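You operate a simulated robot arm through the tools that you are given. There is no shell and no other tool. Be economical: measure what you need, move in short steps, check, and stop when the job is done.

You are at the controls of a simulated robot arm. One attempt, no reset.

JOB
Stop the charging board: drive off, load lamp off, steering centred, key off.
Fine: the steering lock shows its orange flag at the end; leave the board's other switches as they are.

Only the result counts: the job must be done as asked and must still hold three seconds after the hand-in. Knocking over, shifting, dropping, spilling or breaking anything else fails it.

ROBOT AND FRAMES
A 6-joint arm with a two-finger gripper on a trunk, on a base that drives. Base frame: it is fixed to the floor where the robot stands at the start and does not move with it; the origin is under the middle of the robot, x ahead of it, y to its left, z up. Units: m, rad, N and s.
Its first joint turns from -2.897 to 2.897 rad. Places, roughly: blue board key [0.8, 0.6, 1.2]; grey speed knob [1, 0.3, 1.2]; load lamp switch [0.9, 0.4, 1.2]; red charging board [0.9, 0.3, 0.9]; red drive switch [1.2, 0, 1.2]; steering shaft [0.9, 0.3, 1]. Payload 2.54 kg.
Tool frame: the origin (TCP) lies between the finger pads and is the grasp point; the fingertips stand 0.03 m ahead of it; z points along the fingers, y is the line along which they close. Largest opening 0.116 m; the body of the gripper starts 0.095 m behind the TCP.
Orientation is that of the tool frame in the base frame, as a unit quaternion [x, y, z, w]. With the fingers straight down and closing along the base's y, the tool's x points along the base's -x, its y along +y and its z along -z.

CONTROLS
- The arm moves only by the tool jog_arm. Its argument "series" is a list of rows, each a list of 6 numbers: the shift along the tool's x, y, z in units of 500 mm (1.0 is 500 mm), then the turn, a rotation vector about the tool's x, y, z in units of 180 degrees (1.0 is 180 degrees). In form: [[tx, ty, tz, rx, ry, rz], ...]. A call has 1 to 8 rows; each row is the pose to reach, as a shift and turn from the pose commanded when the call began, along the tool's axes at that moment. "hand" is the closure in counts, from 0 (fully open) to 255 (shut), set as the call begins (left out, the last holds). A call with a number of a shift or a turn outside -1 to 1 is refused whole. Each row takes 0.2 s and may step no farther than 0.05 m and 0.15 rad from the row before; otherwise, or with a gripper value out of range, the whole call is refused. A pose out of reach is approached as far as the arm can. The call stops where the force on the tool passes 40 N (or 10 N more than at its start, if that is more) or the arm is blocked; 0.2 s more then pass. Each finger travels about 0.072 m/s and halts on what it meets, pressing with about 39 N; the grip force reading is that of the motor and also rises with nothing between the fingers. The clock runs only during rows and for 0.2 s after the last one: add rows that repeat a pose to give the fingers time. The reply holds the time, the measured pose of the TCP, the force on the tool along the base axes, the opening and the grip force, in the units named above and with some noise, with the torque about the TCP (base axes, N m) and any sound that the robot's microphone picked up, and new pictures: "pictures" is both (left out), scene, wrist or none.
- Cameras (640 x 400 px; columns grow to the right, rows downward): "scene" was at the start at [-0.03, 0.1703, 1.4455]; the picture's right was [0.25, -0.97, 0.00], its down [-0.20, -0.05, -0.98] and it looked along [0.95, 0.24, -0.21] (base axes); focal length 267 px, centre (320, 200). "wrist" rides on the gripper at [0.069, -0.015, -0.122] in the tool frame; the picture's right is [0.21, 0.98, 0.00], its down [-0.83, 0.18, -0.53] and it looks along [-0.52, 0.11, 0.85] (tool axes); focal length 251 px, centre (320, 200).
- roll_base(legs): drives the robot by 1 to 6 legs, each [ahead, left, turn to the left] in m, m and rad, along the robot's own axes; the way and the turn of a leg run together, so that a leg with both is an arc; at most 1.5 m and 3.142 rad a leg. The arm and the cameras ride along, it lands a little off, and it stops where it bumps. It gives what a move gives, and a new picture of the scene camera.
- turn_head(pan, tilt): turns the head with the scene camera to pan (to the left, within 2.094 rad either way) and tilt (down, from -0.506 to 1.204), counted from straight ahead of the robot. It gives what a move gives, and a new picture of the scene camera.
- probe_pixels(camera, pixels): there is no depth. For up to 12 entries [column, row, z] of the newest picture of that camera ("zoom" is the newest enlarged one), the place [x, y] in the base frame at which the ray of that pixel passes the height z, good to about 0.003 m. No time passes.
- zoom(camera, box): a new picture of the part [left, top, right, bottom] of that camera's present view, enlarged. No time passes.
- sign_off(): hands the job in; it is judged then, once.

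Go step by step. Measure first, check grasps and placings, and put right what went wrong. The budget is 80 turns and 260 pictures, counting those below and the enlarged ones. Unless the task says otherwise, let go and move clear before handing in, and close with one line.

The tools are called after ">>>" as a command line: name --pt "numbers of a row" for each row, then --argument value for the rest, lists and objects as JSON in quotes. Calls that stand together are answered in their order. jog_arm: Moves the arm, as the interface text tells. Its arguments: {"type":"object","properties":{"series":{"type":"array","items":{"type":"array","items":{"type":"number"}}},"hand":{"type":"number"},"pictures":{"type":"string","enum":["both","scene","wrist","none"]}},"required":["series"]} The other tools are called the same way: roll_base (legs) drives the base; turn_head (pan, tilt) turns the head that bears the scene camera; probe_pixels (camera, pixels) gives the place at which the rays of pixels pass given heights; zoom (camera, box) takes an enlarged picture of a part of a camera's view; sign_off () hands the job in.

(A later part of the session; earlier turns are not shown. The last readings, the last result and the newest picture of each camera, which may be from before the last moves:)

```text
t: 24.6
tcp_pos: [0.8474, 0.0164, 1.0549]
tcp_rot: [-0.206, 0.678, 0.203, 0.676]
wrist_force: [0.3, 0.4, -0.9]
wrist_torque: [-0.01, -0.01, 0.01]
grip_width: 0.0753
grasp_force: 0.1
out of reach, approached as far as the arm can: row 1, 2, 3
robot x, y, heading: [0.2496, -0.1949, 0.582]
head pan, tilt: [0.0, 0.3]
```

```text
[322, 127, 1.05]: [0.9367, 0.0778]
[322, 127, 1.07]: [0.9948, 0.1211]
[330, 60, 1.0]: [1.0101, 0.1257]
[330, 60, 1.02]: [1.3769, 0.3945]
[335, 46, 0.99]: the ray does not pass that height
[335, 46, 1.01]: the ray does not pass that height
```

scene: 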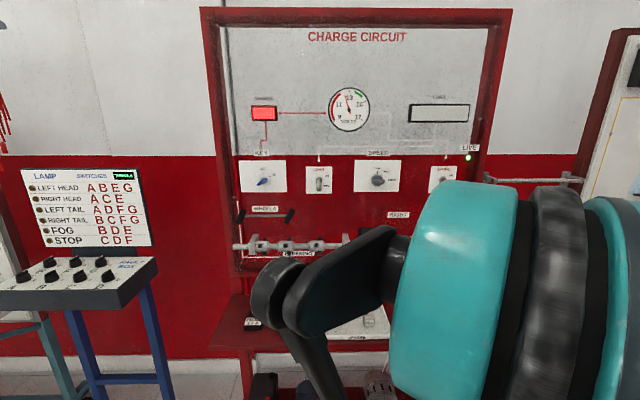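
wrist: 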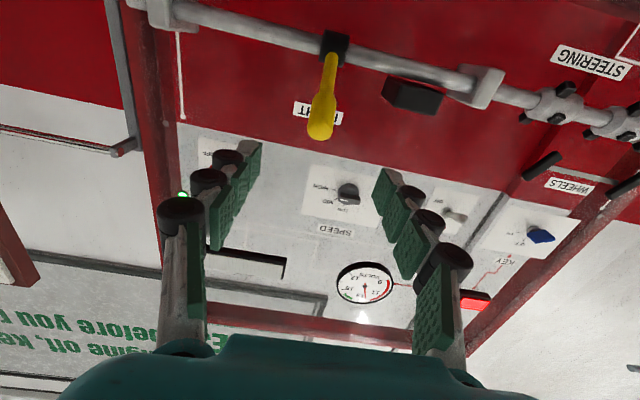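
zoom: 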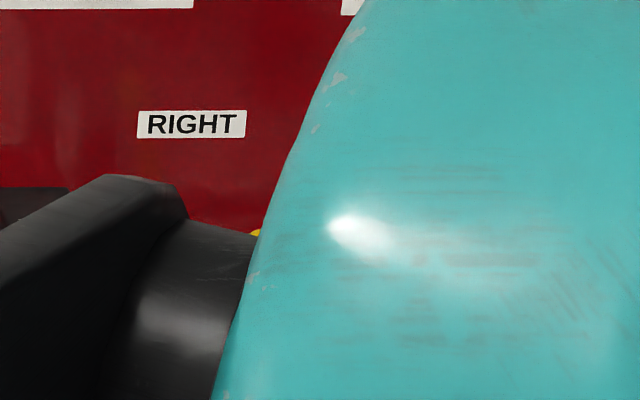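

The handle end is at about z≈1.06, consistent with my estimate. I'll advance with the fingers straddling the handle.

>>> jog_arm --pt "0.005 0.004 0.09 0 0 0" --pt "0.01 0.004 0.17 0 0 0" --pt "0.015 0.004 0.25 0 0 0" --pt "0.02 0.004 0.31 0 0 0" --pt "0.02 0.004 0.31 0 0 0"

```text
t: 25.8
tcp_pos: [0.9724, 0.1036, 1.0466]
tcp_rot: [-0.205, 0.677, 0.203, 0.677]
wrist_force: [-0.2, 0.0, -0.8]
wrist_torque: [0.0, 0.0, -0.02]
grip_width: 0.075
grasp_force: 0.1
robot x, y, heading: [0.2529, -0.1984, 0.582]
head pan, tilt: [0.0, 0.3]
```

scene: 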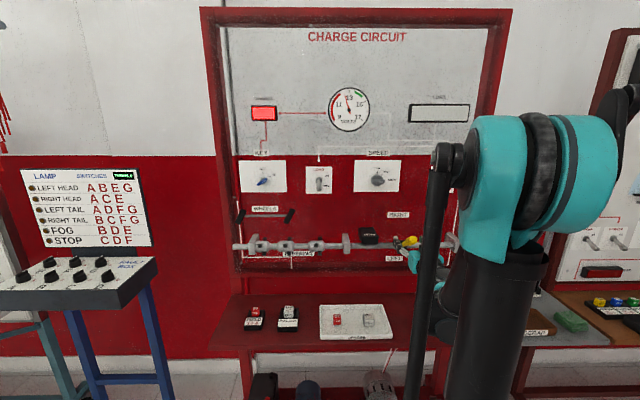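
wrist: 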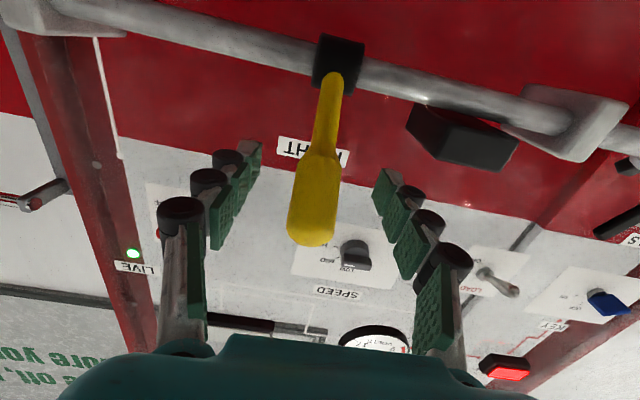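

The handle sits between the fingers. Closing now.

>>> jog_arm --pt "0 0 0 0 0 0" --pt "0 0 0 0 0 0" --pt "0 0 0 0 0 0" --pt "0 0 0 0 0 0" --hand 255

>>> zoom --camera "scene" --box '[360, 200, 488, 280]'

```text
t: 26.8
tcp_pos: [0.9743, 0.1017, 1.0469]
tcp_rot: [-0.203, 0.677, 0.202, 0.677]
wrist_force: [9.9, -10.3, 0.9]
wrist_torque: [0.26, -0.1, 0.12]
grip_width: 0.0255
grasp_force: 44.9
robot x, y, heading: [0.2528, -0.1954, 0.584]
head pan, tilt: [0.0, 0.3]
```

scene: 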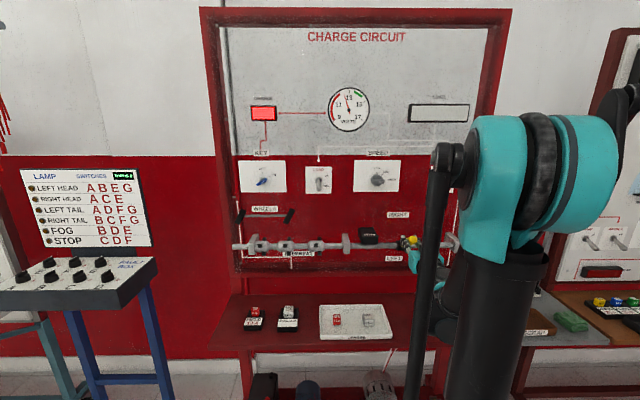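
wrist: 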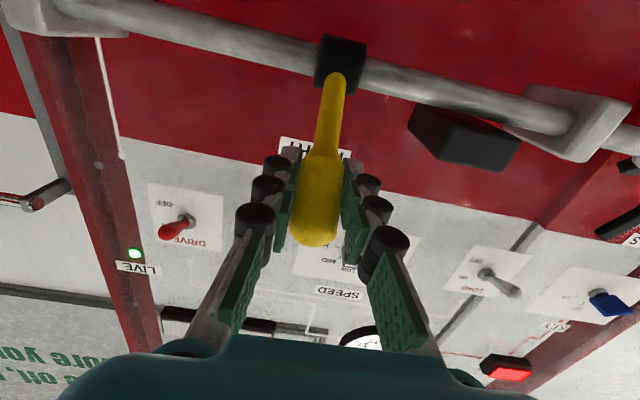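

```text
5.00 times, centred on (424, 240) of scene
```

zoom: 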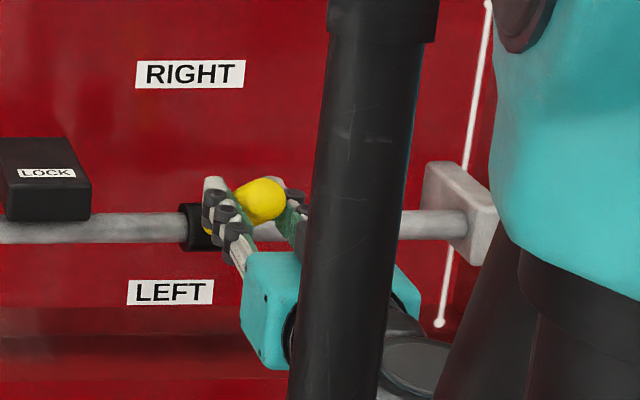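

The handle is gripped (0.0255 m, 45 N). I'll swing it down along the shaft arc by about 24° and check the wheels indicator.

>>> jog_arm --pt "0.0128 -0.004 -0.0075 0 0 0" --pt "0.0256 -0.006 -0.0144 0 0 0" --pt "0.04 -0.006 -0.02 0 0 0" --pt "0.053 -0.006 -0.0248 0 0 0" --pt "0.067 -0.006 -0.0283 0 0 0" --pt "0.0816 -0.006 -0.0314 0 0 0"

>>> zoom --camera "scene" --box '[225, 195, 321, 255]'

```text
t: 28.2
tcp_pos: [0.9606, 0.0947, 1.0052]
tcp_rot: [-0.206, 0.677, 0.203, 0.677]
wrist_force: [-12.4, 11.7, 15.6]
wrist_torque: [0.82, -1.14, 0.49]
grip_width: 0.0257
grasp_force: 45.1
robot x, y, heading: [0.2508, -0.1962, 0.584]
head pan, tilt: [0.0, 0.3]
```

scene: 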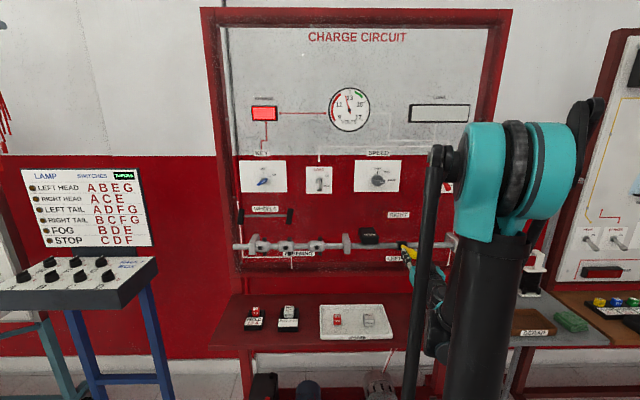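
wrist: 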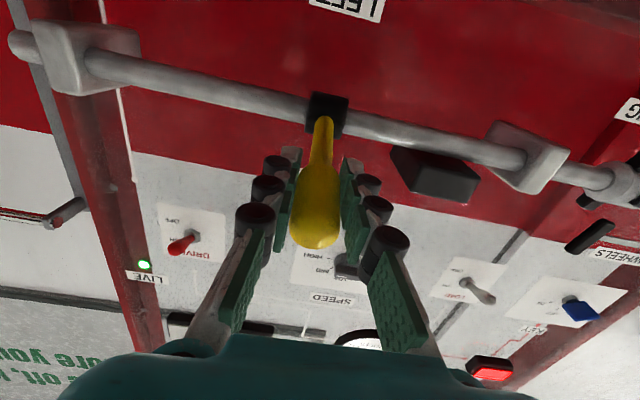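

```text
6.67 times, centred on (273, 225) of scene
```

zoom: 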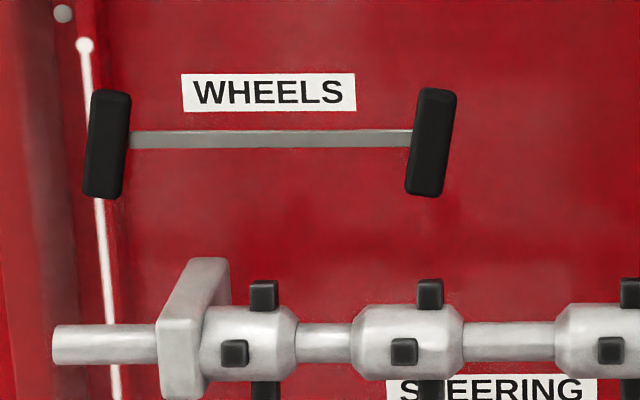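

The wheels are still about 9° right once perspective is corrected, matching the plan. I'll continue the last bit to 0.

>>> jog_arm --pt "0.01 0.002 -0.001 0 0 0" --pt "0.02 0.003 -0.002 0 0 0" --pt "0.032 0.003 -0.0026 0 0 0" --pt "0.032 0.003 -0.0026 0 0 0"

>>> zoom --camera "scene" --box '[225, 195, 321, 255]'

>>> zoom --camera "scene" --box '[340, 200, 436, 260]'

```text
t: 29.2
tcp_pos: [0.9603, 0.0935, 0.9897]
tcp_rot: [-0.204, 0.677, 0.203, 0.677]
wrist_force: [-6.6, 8.9, 10.5]
wrist_torque: [0.61, -0.95, 0.38]
grip_width: 0.0256
grasp_force: 44.7
robot x, y, heading: [0.2514, -0.1998, 0.584]
head pan, tilt: [0.0, 0.3]
```

scene: 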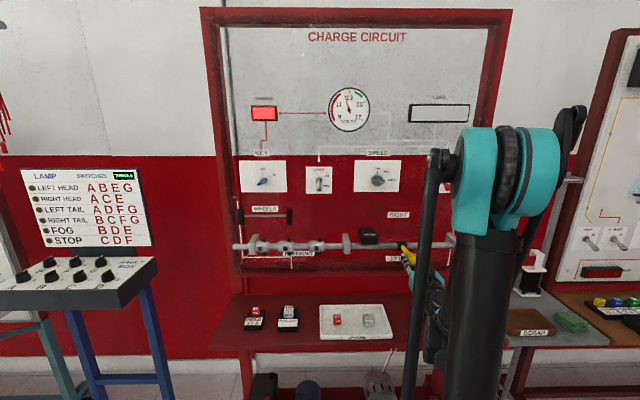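
wrist: 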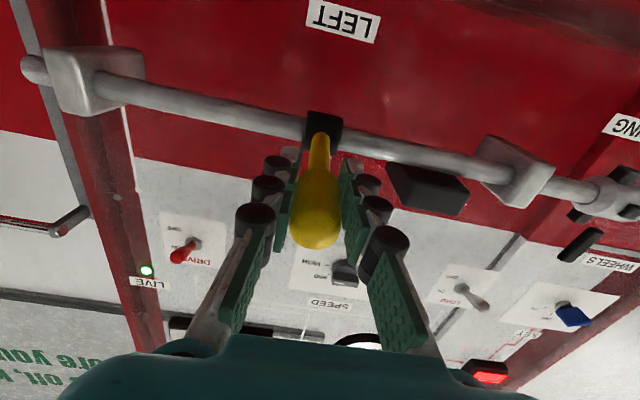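

```text
6.67 times, centred on (273, 225) of scene
```

zoom: 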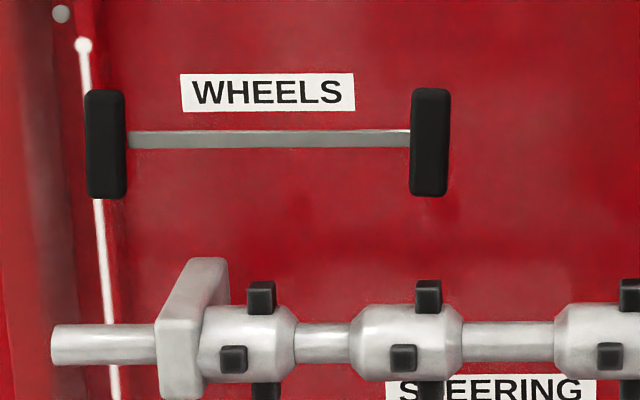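

```text
6.67 times, centred on (388, 230) of scene
```

zoom: 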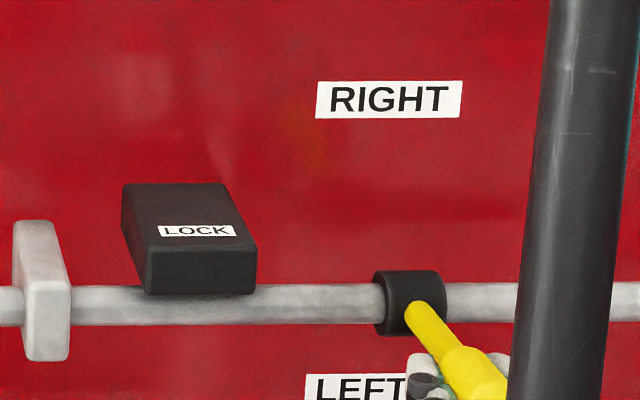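

The tyres still lean about 3° compared with true vertical (which appears at about 5.4° and 2.1° there). I'll nudge down 6 mm and measure closely.

>>> jog_arm --pt "0.006 0.002 0 0 0 0" --pt "0.012 0.003 0 0 0 0" --pt "0.012 0.003 0 0 0 0" --pictures "scene"

>>> zoom --camera "scene" --box '[228, 202, 260, 222]'

>>> zoom --camera "scene" --box '[273, 202, 305, 222]'

```text
t: 30.0
tcp_pos: [0.9588, 0.0934, 0.9837]
tcp_rot: [-0.205, 0.677, 0.203, 0.677]
wrist_force: [-0.1, -8.3, 9.1]
wrist_torque: [0.75, -0.98, 0.14]
grip_width: 0.0256
grasp_force: 45.3
robot x, y, heading: [0.2505, -0.1959, 0.584]
head pan, tilt: [0.0, 0.3]
```

scene: 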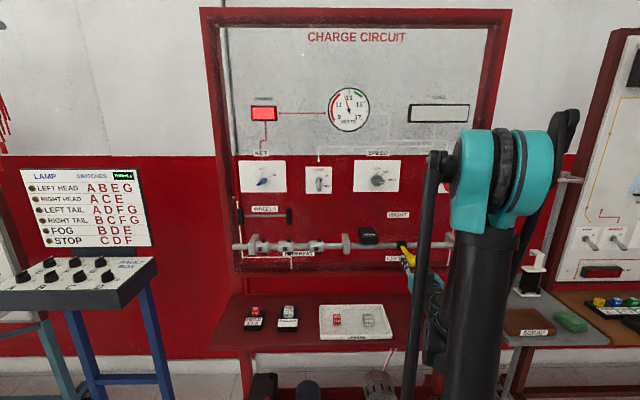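

```text
16.00 times, centred on (244, 212) of scene
```

zoom: 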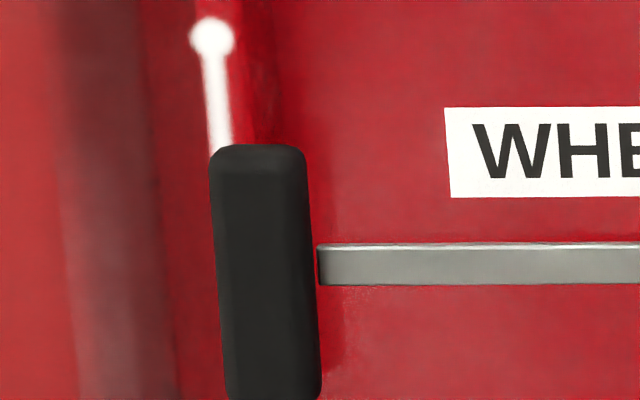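

```text
16.00 times, centred on (289, 212) of scene
```

zoom: 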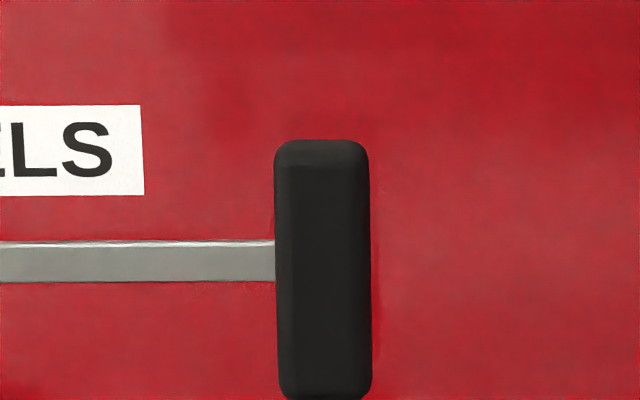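

About 1° remains (edges lean 4.2° and 1.2° against 5.4° and 2.1° expected). One more 2 mm nudge, then release.

>>> jog_arm --pt "0.004 -0.001 0 0 0 0" --pt "0.0045 -0.001 0 0 0 0" --pt "0.0045 -0.001 0 0 0 0" --pictures "none"

>>> zoom --camera "scene" --box '[228, 202, 260, 222]'

>>> zoom --camera "scene" --box '[273, 202, 305, 222]'

```text
t: 30.8
tcp_pos: [0.9593, 0.0936, 0.982]
tcp_rot: [-0.205, 0.678, 0.203, 0.677]
wrist_force: [1.4, -8.0, 10.1]
wrist_torque: [0.8, -1.0, 0.19]
grip_width: 0.0257
grasp_force: 44.8
robot x, y, heading: [0.2505, -0.1986, 0.581]
head pan, tilt: [0.0, 0.3]
```

```text
16.00 times, centred on (244, 212) of scene
```

zoom: 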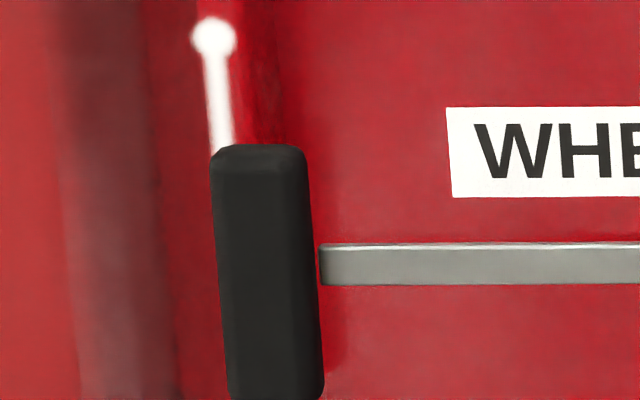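

```text
16.00 times, centred on (289, 212) of scene
```

zoom: 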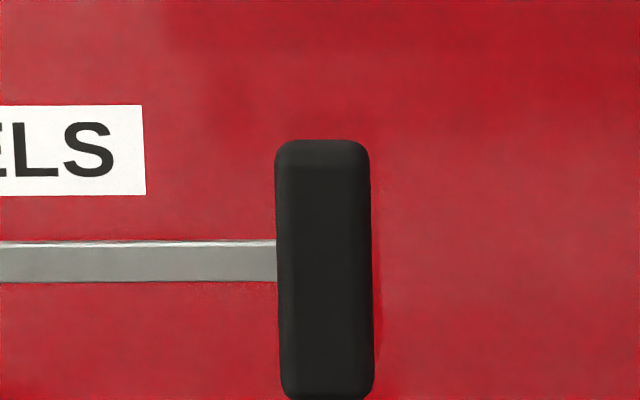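

The wheels are within about 0.6° of straight. Releasing the handle.

>>> jog_arm --pt "0.003 0 0 0 0 0" --pt "0.003 0 0 0 0 0" --pt "0.003 0 0 0 0 0" --hand 90

>>> zoom --camera "scene" --box '[228, 202, 260, 222]'

>>> zoom --camera "scene" --box '[273, 202, 305, 222]'

```text
t: 31.6
tcp_pos: [0.9598, 0.0939, 0.9816]
tcp_rot: [-0.205, 0.678, 0.203, 0.677]
wrist_force: [-0.3, 0.1, 0.7]
wrist_torque: [0.0, -0.01, 0.02]
grip_width: 0.0752
grasp_force: 0.2
robot x, y, heading: [0.2525, -0.194, 0.583]
head pan, tilt: [0.0, 0.3]
```

scene: 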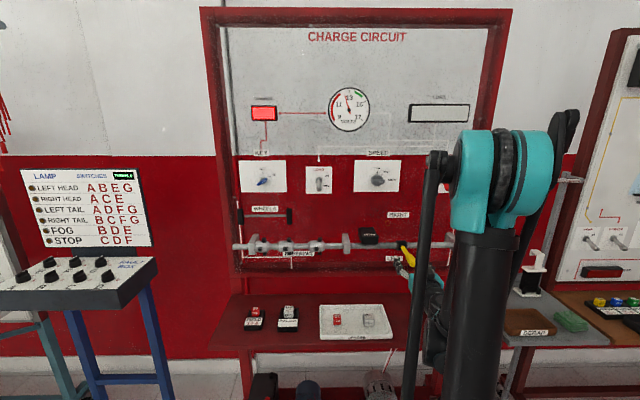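
wrist: 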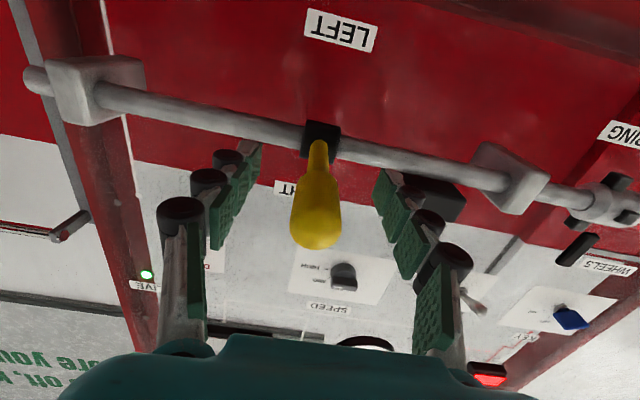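

```text
16.00 times, centred on (244, 212) of scene
```

zoom: 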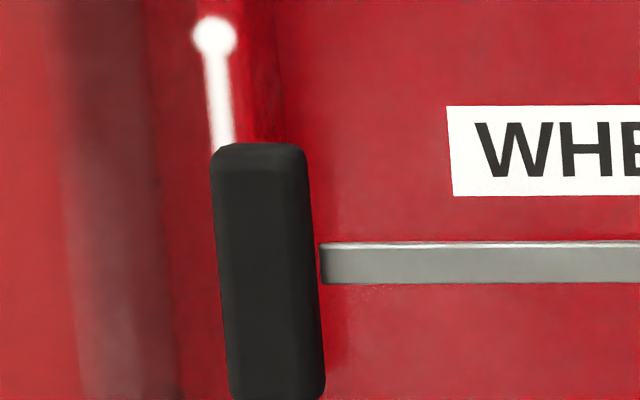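

```text
16.00 times, centred on (289, 212) of scene
```

zoom: 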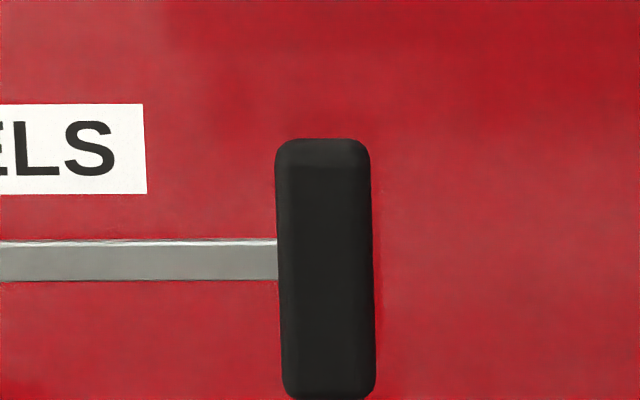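

The lever stayed centred after release. I'll back straight out, then rise.

>>> jog_arm --pt "0 0 -0.08 0 0 0" --pt "0 0 -0.17 0 0 0" --pt "0 0 -0.26 0 0 0" --pt "-0.09 0 -0.28 0 0 0" --pt "-0.18 0.02 -0.28 0 0 0" --pt "-0.27 0.04 -0.28 0 0 0" --pt "-0.36 0.06 -0.28 0 0 0" --pt "-0.45 0.08 -0.28 0 0 0"

```text
t: 33.4
tcp_pos: [0.8336, 0.0507, 1.2021]
tcp_rot: [-0.205, 0.681, 0.201, 0.674]
wrist_force: [0.3, 1.6, -0.1]
wrist_torque: [-0.02, 0.04, -0.03]
grip_width: 0.075
grasp_force: 0.1
out of reach, approached as far as the arm can: row 1, 2, 3
robot x, y, heading: [0.2503, -0.1936, 0.581]
head pan, tilt: [0.0, 0.3]
```

scene: 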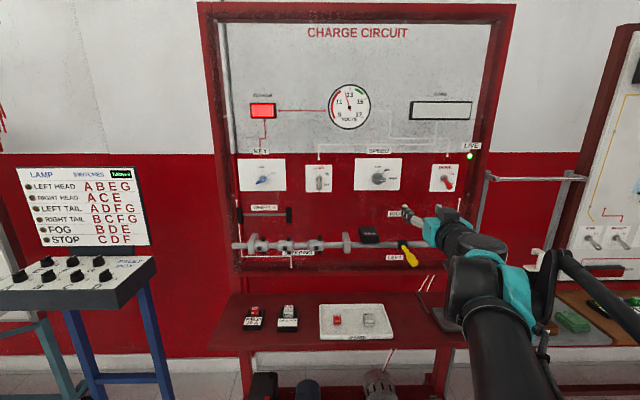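
wrist: 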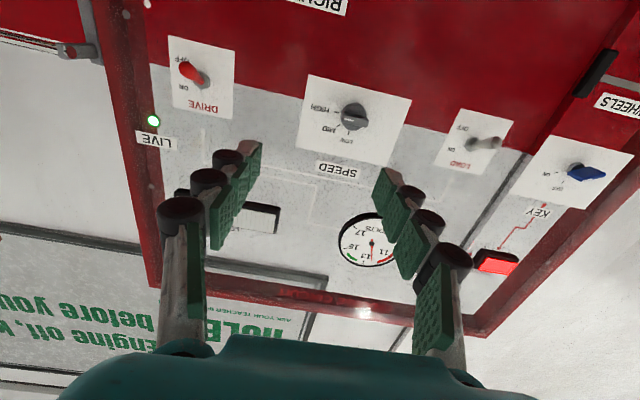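

Backed out cleanly. Sliding left toward the key at board standoff.

>>> jog_arm --pt "-0.004 0.098 0 0 0 0" --pt "-0.008 0.196 0 0 0 0" --pt "-0.012 0.294 0 0 0 0" --pt "-0.016 0.392 0 0 0 0" --pt "-0.02 0.49 0 0 0 0" --pt "-0.026 0.588 0 0 0 0" --pt "-0.03 0.686 0 0 0 0" --pt "-0.036 0.784 0 0 0 0"

```text
t: 35.2
tcp_pos: [0.604, 0.3758, 1.2208]
tcp_rot: [-0.204, 0.677, 0.202, 0.677]
wrist_force: [-0.4, -0.5, -0.6]
wrist_torque: [-0.01, -0.01, 0.06]
grip_width: 0.075
grasp_force: 0.0
robot x, y, heading: [0.2492, -0.1949, 0.584]
head pan, tilt: [0.0, 0.3]
```

scene: 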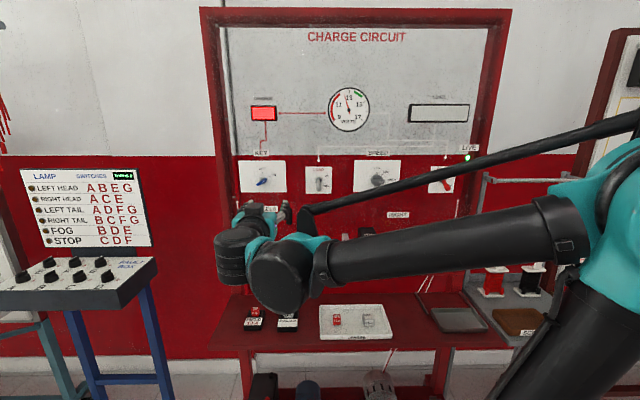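
wrist: 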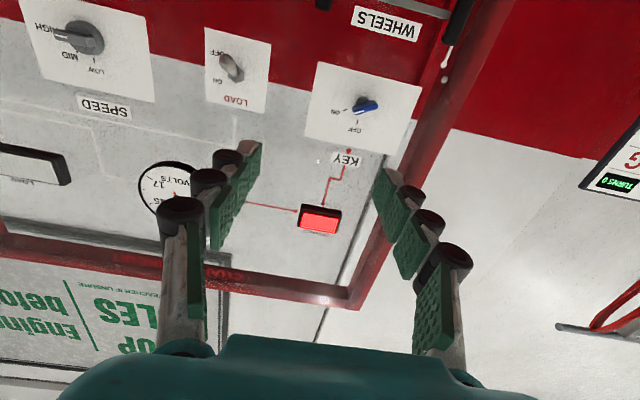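

Now I'll triangulate the key from both cameras.

>>> zoom --camera "scene" --box '[232, 155, 296, 195]'

>>> zoom --camera "wrist" --box '[300, 60, 428, 140]'

>>> probe_pixels --camera "wrist" --pixels '[[359, 105, 1.2], [359, 105, 1.22], [317, 62, 1.16], [317, 62, 1.18], [421, 94, 1.16], [421, 94, 1.18], [305, 136, 1.26], [305, 136, 1.28], [401, 157, 1.26], [401, 157, 1.28]]'

>>> probe_pixels --camera "scene" --pixels '[[263, 180.5, 1.2], [263, 180.5, 1.22], [239, 193, 1.16], [239, 193, 1.18], [287, 192, 1.16], [287, 192, 1.18], [238, 160.5, 1.26], [238, 160.5, 1.28], [286.5, 160.5, 1.26], [286.5, 160.5, 1.28]]'

```text
10.00 times, centred on (264, 175) of scene
```

zoom: 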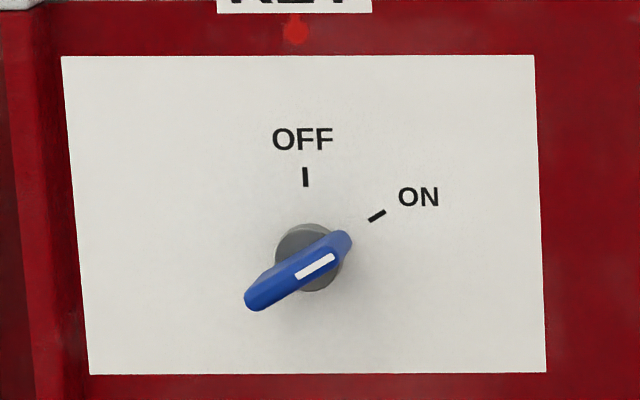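

```text
5.00 times, centred on (364, 100) of wrist
```

zoom: 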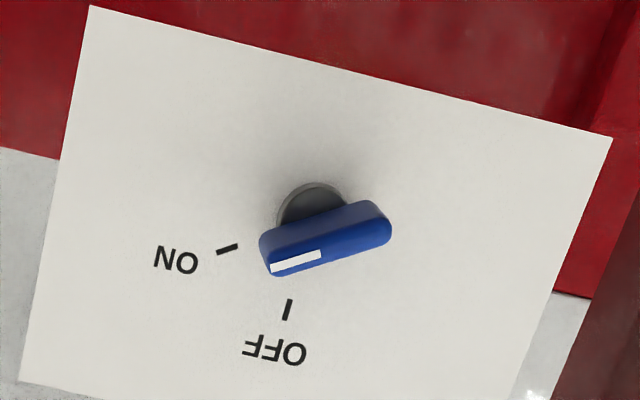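

```text
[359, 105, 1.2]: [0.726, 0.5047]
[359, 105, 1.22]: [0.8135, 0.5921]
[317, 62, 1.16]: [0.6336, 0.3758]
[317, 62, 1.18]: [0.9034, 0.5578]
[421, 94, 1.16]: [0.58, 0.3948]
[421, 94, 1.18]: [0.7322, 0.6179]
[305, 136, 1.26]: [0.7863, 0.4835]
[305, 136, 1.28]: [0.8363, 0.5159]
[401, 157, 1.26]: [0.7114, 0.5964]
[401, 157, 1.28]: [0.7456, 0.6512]
```

```text
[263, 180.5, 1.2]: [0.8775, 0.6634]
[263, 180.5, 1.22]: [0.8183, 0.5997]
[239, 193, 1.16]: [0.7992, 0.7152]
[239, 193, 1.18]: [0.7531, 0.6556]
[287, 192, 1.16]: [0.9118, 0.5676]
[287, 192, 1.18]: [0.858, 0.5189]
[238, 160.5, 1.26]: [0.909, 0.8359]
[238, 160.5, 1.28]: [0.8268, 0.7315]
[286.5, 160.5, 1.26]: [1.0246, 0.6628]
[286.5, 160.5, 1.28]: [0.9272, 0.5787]
```

Key centre is at about s=-0.047, z=1.221, and its blade lies about 29° above horizontal. I'll roll the tool +60° so the fingers close across the blade, and line up in front of it.

>>> jog_arm --pt "0 0.017 0.02 0 0 0.042" --pt "0 0.034 0.04 0 0 0.084" --pt "0 0.051 0.06 0 0 0.126" --pt "0 0.068 0.08 0 0 0.168" --pt "0 0.085 0.1 0 0 0.21" --pt "0 0.102 0.12 0 0 0.252" --pt "0 0.119 0.15 0 0 0.294" --pt "0 0.134 0.18 0 0 0.333"

>>> zoom --camera "scene" --box '[216, 145, 312, 205]'

```text
t: 37.0
tcp_pos: [0.6411, 0.484, 1.2188]
tcp_rot: [0.161, 0.689, 0.514, 0.485]
wrist_force: [0.2, -0.6, 0.6]
wrist_torque: [0.01, 0.02, 0.05]
grip_width: 0.075
grasp_force: 0.0
robot x, y, heading: [0.2524, -0.197, 0.583]
head pan, tilt: [0.0, 0.3]
```

scene: 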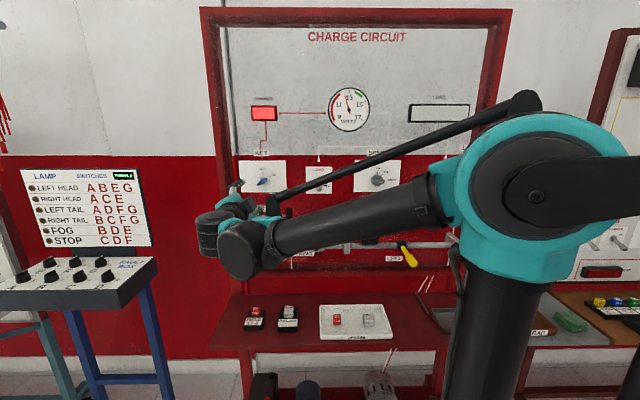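
wrist: 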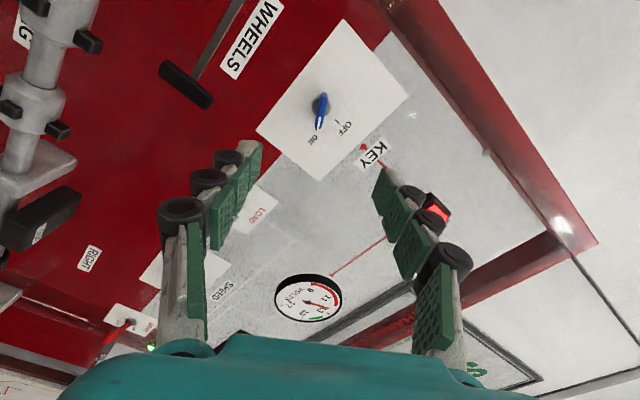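

```text
6.67 times, centred on (264, 175) of scene
```

zoom: 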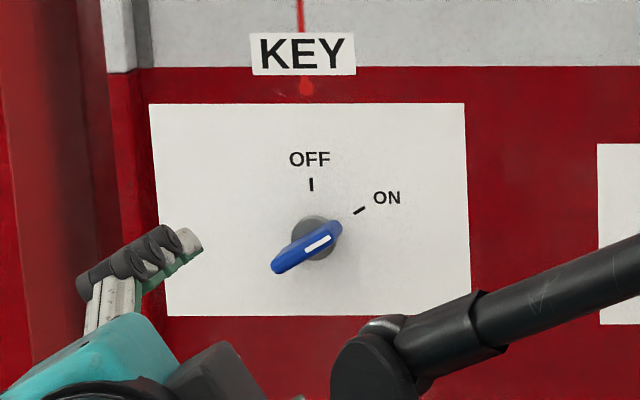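

The blade appears centred and aligned between the fingers (320,105). Advancing over it.

>>> jog_arm --pt "-0.003 0 0.08 0 0 0" --pt "-0.005 0 0.16 0 0 0" --pt "-0.007 0 0.24 0 0 0" --pt "-0.007 0 0.3 0 0 0" --pt "-0.007 0 0.3 0 0 0"

>>> zoom --camera "scene" --box '[216, 145, 312, 205]'

>>> zoom --camera "wrist" --box '[200, 60, 440, 210]'

```text
t: 38.2
tcp_pos: [0.7653, 0.5654, 1.2217]
tcp_rot: [0.161, 0.689, 0.514, 0.485]
wrist_force: [0.0, 0.3, 0.4]
wrist_torque: [-0.03, 0.0, 0.0]
grip_width: 0.0746
grasp_force: 0.0
robot x, y, heading: [0.2531, -0.1939, 0.584]
head pan, tilt: [0.0, 0.3]
```

scene: 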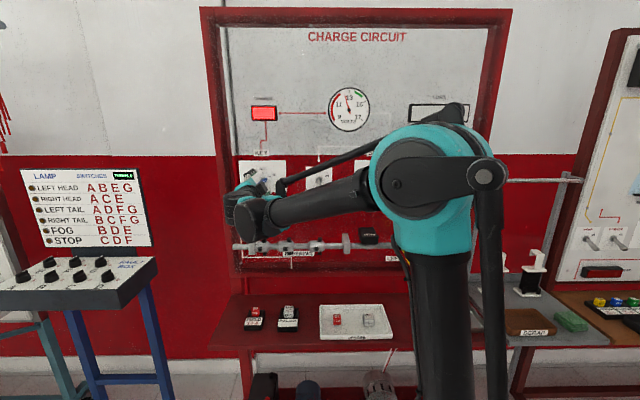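
wrist: 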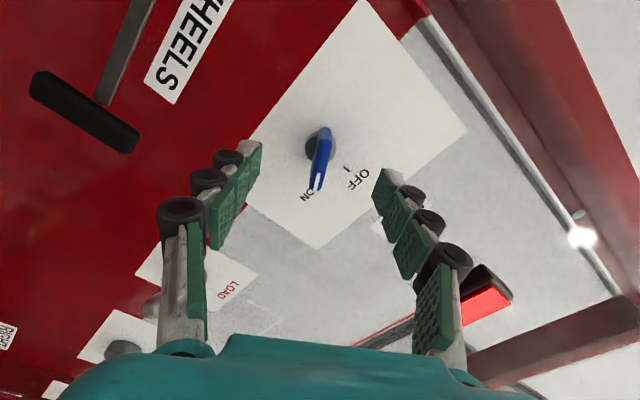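

```text
6.67 times, centred on (264, 175) of scene
```

zoom: 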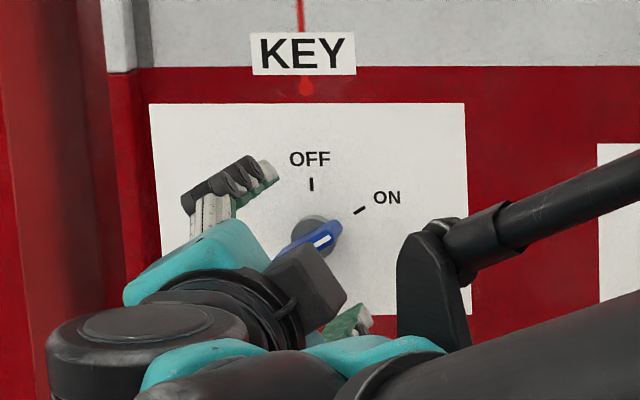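

```text
2.67 times, centred on (320, 135) of wrist
```

zoom: 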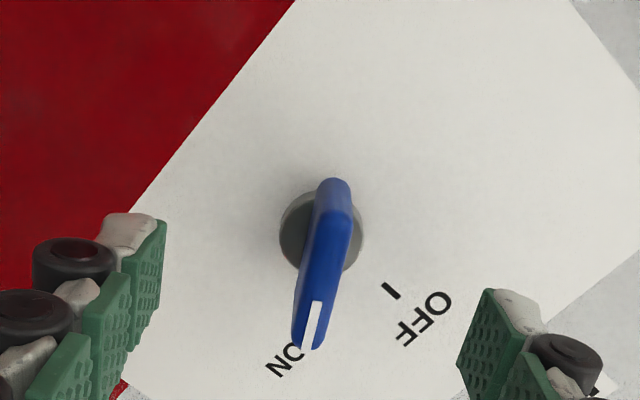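

By projection, the blade front still lies ~1.5 cm ahead of the fingertips. I'll creep forward in small steps.

>>> jog_arm --pt "0.004 0 0.01 0 0 0" --pt "0.006 0 0.02 0 0 0" --pt "0.006 0 0.03 0 0 0" --pt "0.006 0 0.036 0 0 0" --pt "0.006 0 0.036 0 0 0"

>>> zoom --camera "wrist" --box '[200, 60, 440, 210]'

>>> zoom --camera "scene" --box '[216, 145, 312, 205]'

```text
t: 39.4
tcp_pos: [0.7822, 0.5755, 1.2194]
tcp_rot: [0.16, 0.689, 0.514, 0.485]
wrist_force: [-0.1, 0.0, 0.6]
wrist_torque: [0.04, -0.02, -0.05]
grip_width: 0.0751
grasp_force: 0.1
robot x, y, heading: [0.2535, -0.1968, 0.583]
head pan, tilt: [0.0, 0.3]
```

scene: 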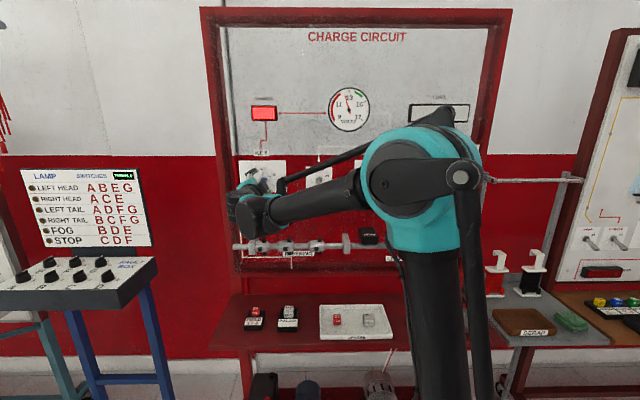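
wrist: 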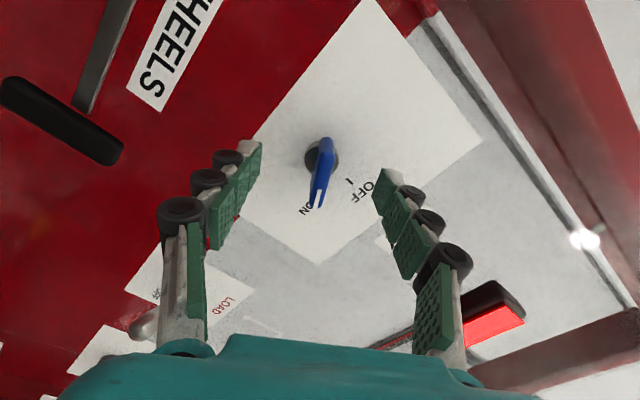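

```text
2.67 times, centred on (320, 135) of wrist
```

zoom: 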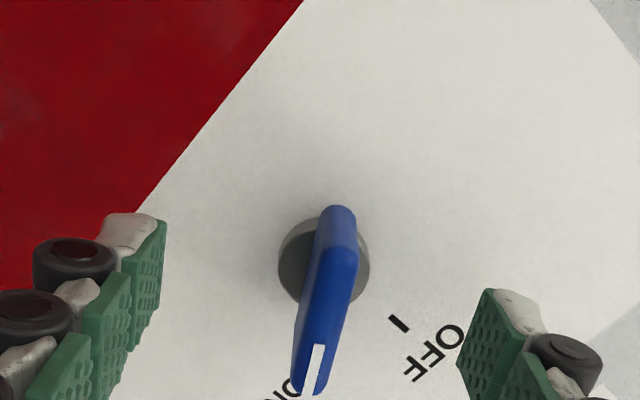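

```text
6.67 times, centred on (264, 175) of scene
```

zoom: 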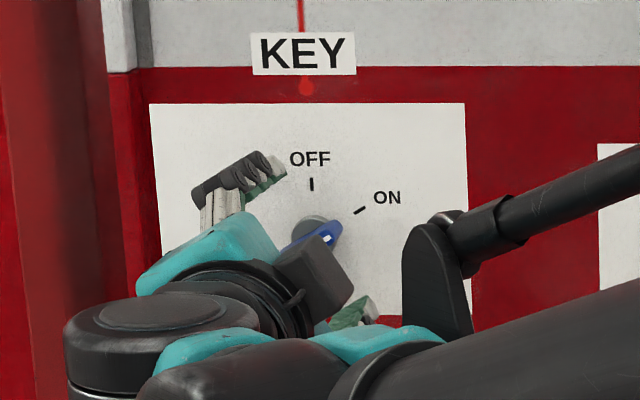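

No contact yet; the blade front is roughly level with the tips. I'll creep another ~15 mm.

>>> jog_arm --pt "0 0 0.008 0 0 0" --pt "0 0 0.016 0 0 0" --pt "0 0 0.024 0 0 0" --pt "0 0 0.03 0 0 0" --pt "0 0 0.03 0 0 0"

>>> zoom --camera "wrist" --box '[200, 60, 440, 210]'

```text
t: 40.6
tcp_pos: [0.7935, 0.5841, 1.2201]
tcp_rot: [0.161, 0.689, 0.514, 0.485]
wrist_force: [0.4, -0.1, -0.1]
wrist_torque: [0.0, -0.03, 0.0]
grip_width: 0.075
grasp_force: 0.0
robot x, y, heading: [0.2536, -0.196, 0.581]
head pan, tilt: [0.0, 0.3]
```

scene: 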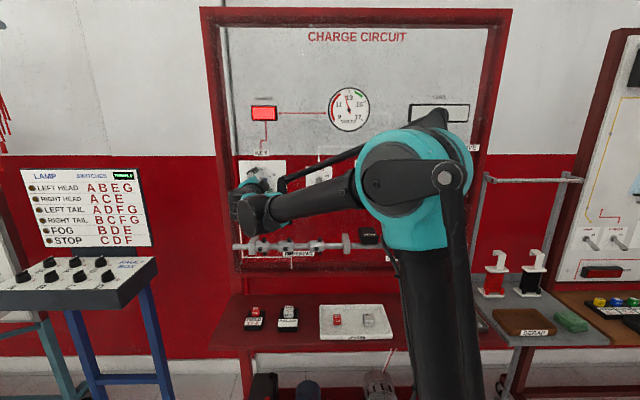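
wrist: 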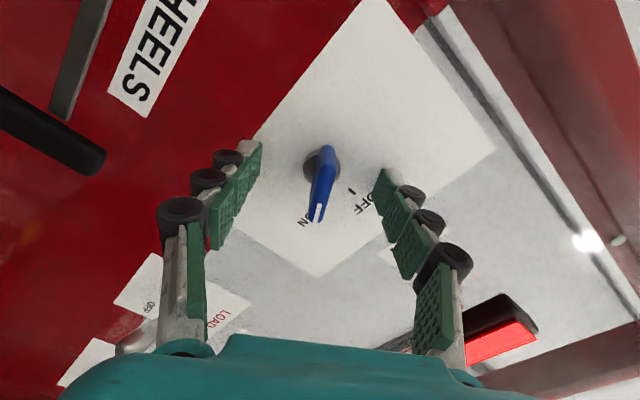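

```text
2.67 times, centred on (320, 135) of wrist
```

zoom: 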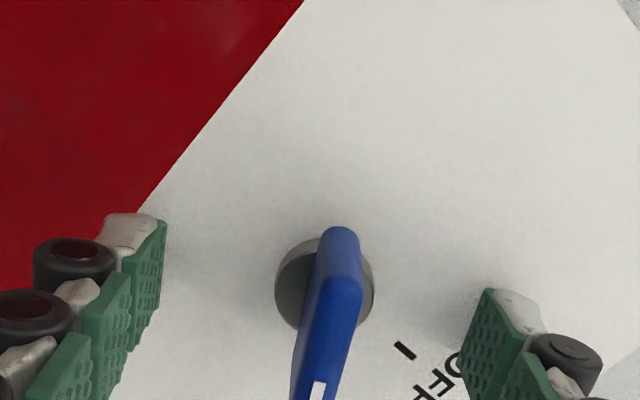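

The blade is now well inside the fingers and the tips are just off the plate. Closing on it.

>>> jog_arm --pt "0 0 -0.006 0 0 0" --pt "0 0 -0.006 0 0 0" --pt "0 0 -0.006 0 0 0" --pt "0 0 -0.006 0 0 0" --pt "0 0 -0.006 0 0 0" --hand 255

>>> zoom --camera "wrist" --box '[200, 60, 440, 210]'

```text
t: 41.8
tcp_pos: [0.7916, 0.5826, 1.2215]
tcp_rot: [0.16, 0.689, 0.514, 0.485]
wrist_force: [4.4, 9.8, 15.1]
wrist_torque: [0.28, -0.36, 0.23]
grip_width: 0.0225
grasp_force: 45.5
robot x, y, heading: [0.248, -0.1928, 0.581]
head pan, tilt: [0.0, 0.3]
```

scene: 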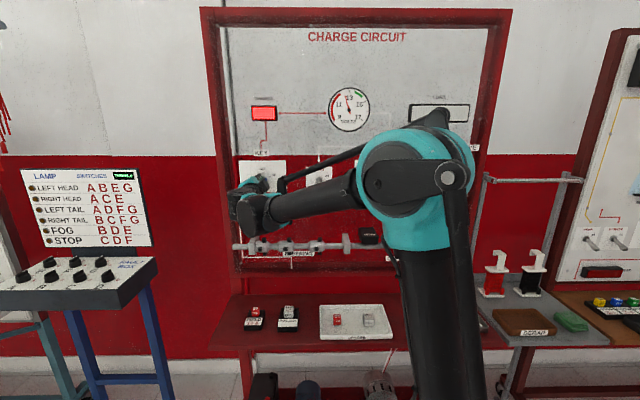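
wrist: 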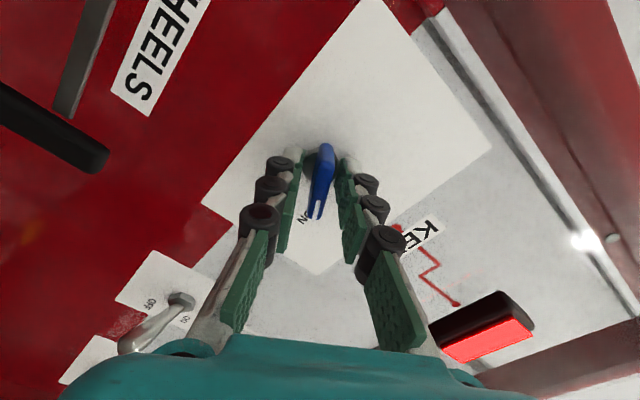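

```text
2.67 times, centred on (320, 135) of wrist
```

zoom: 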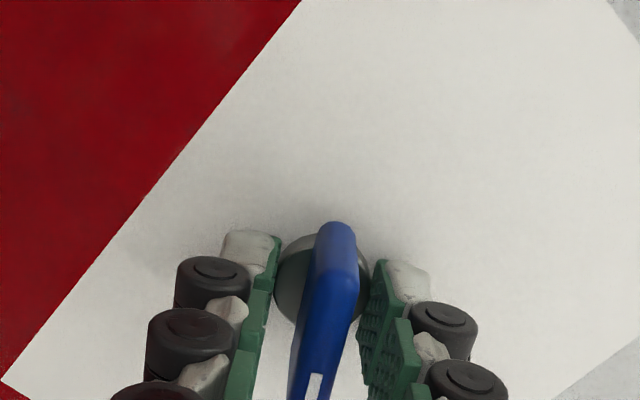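

The fingers closed at 0.0225 m, which is the round hub behind the blade. I'll open, back out ~12 mm, shift slightly toward the blade's centre and regrip on the blade only.

>>> jog_arm --pt "0 0 0 0 0 0" --pt "0 0.004 0 0 0 0" --pt "0 0.006 -0.012 0 0 0" --pt "0 0.006 -0.024 0 0 0" --pt "0 0.006 -0.024 0 0 0" --hand 150 --pictures "none"

>>> jog_arm --pt "0 0 0 0 0 0" --pt "0 0 0 0 0 0" --pt "0 0 0 0 0 0" --pt "0 0 0 0 0 0" --hand 255

>>> zoom --camera "wrist" --box '[200, 60, 440, 210]'

```text
t: 43.0
tcp_pos: [0.7796, 0.5765, 1.2228]
tcp_rot: [0.161, 0.689, 0.514, 0.484]
wrist_force: [-0.2, -0.1, 0.1]
wrist_torque: [-0.01, -0.01, 0.0]
grip_width: 0.0478
grasp_force: 0.0
robot x, y, heading: [0.2554, -0.1972, 0.582]
head pan, tilt: [0.0, 0.3]
```

```text
t: 43.8
tcp_pos: [0.7813, 0.5761, 1.2208]
tcp_rot: [0.163, 0.69, 0.514, 0.484]
wrist_force: [6.0, 4.7, -6.7]
wrist_torque: [-0.24, 0.39, 0.52]
grip_width: 0.0089
grasp_force: 36.3
robot x, y, heading: [0.2508, -0.1973, 0.583]
head pan, tilt: [0.0, 0.3]
stopped in row 4: the force on the tool passed its limit at 43 N (the readings are from after the stop); the commanded pose is now the measured one
```

scene: 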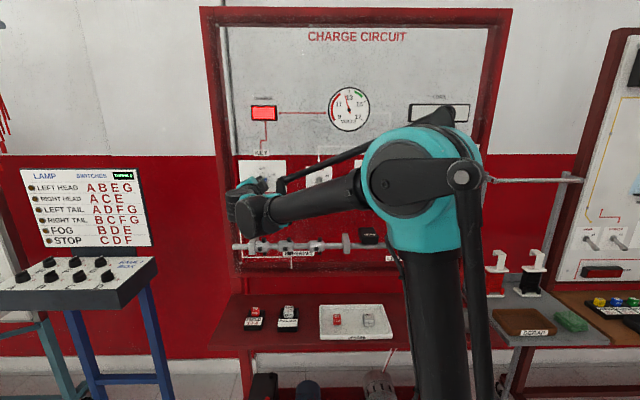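
wrist: 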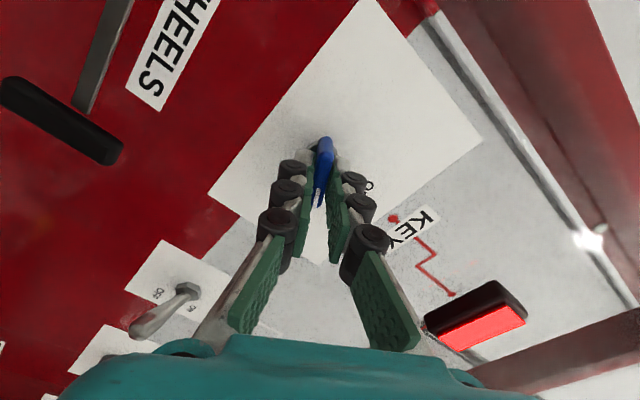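

```text
2.67 times, centred on (320, 135) of wrist
```

zoom: 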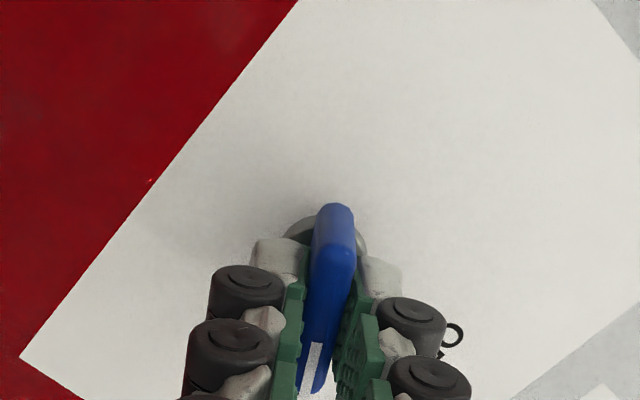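

The blade is gripped (0.009 m). Now I'll turn −60° about the tool axis to bring the mark to OFF.

>>> jog_arm --pt "0 0 0 0 0 -0.042" --pt "0 0 0 0 0 -0.084" --pt "0 0 0 0 0 -0.126" --pt "0 0 0 0 0 -0.168" --pt "0 0 0 0 0 -0.21" --pt "0 0 0 0 0 -0.252" --pt "0 0 0 0 0 -0.294" --pt "0 0 0 0 0 -0.336"

>>> zoom --camera "wrist" --box '[200, 60, 440, 210]'

```text
t: 45.6
tcp_pos: [0.7812, 0.5758, 1.221]
tcp_rot: [-0.208, 0.677, 0.2, 0.677]
wrist_force: [7.7, 22.0, 13.1]
wrist_torque: [0.55, -0.08, 0.33]
grip_width: 0.0086
grasp_force: 36.9
robot x, y, heading: [0.2507, -0.1937, 0.581]
head pan, tilt: [0.0, 0.3]
```

scene: 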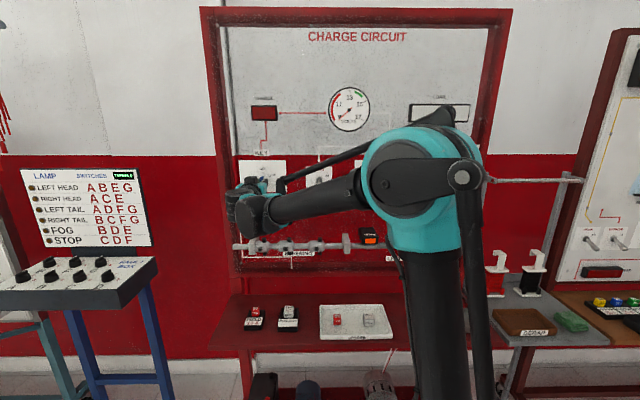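
wrist: 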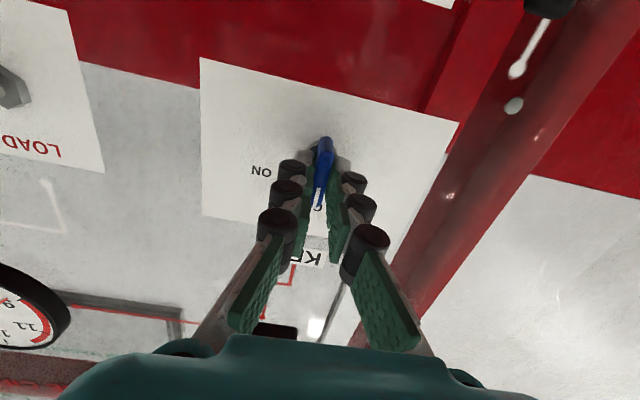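

```text
2.67 times, centred on (320, 135) of wrist
```

zoom: 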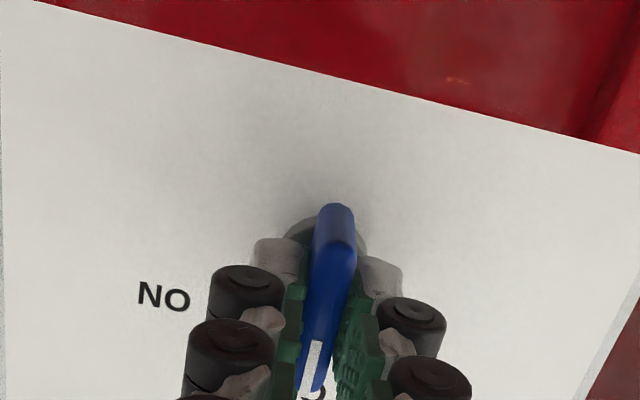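

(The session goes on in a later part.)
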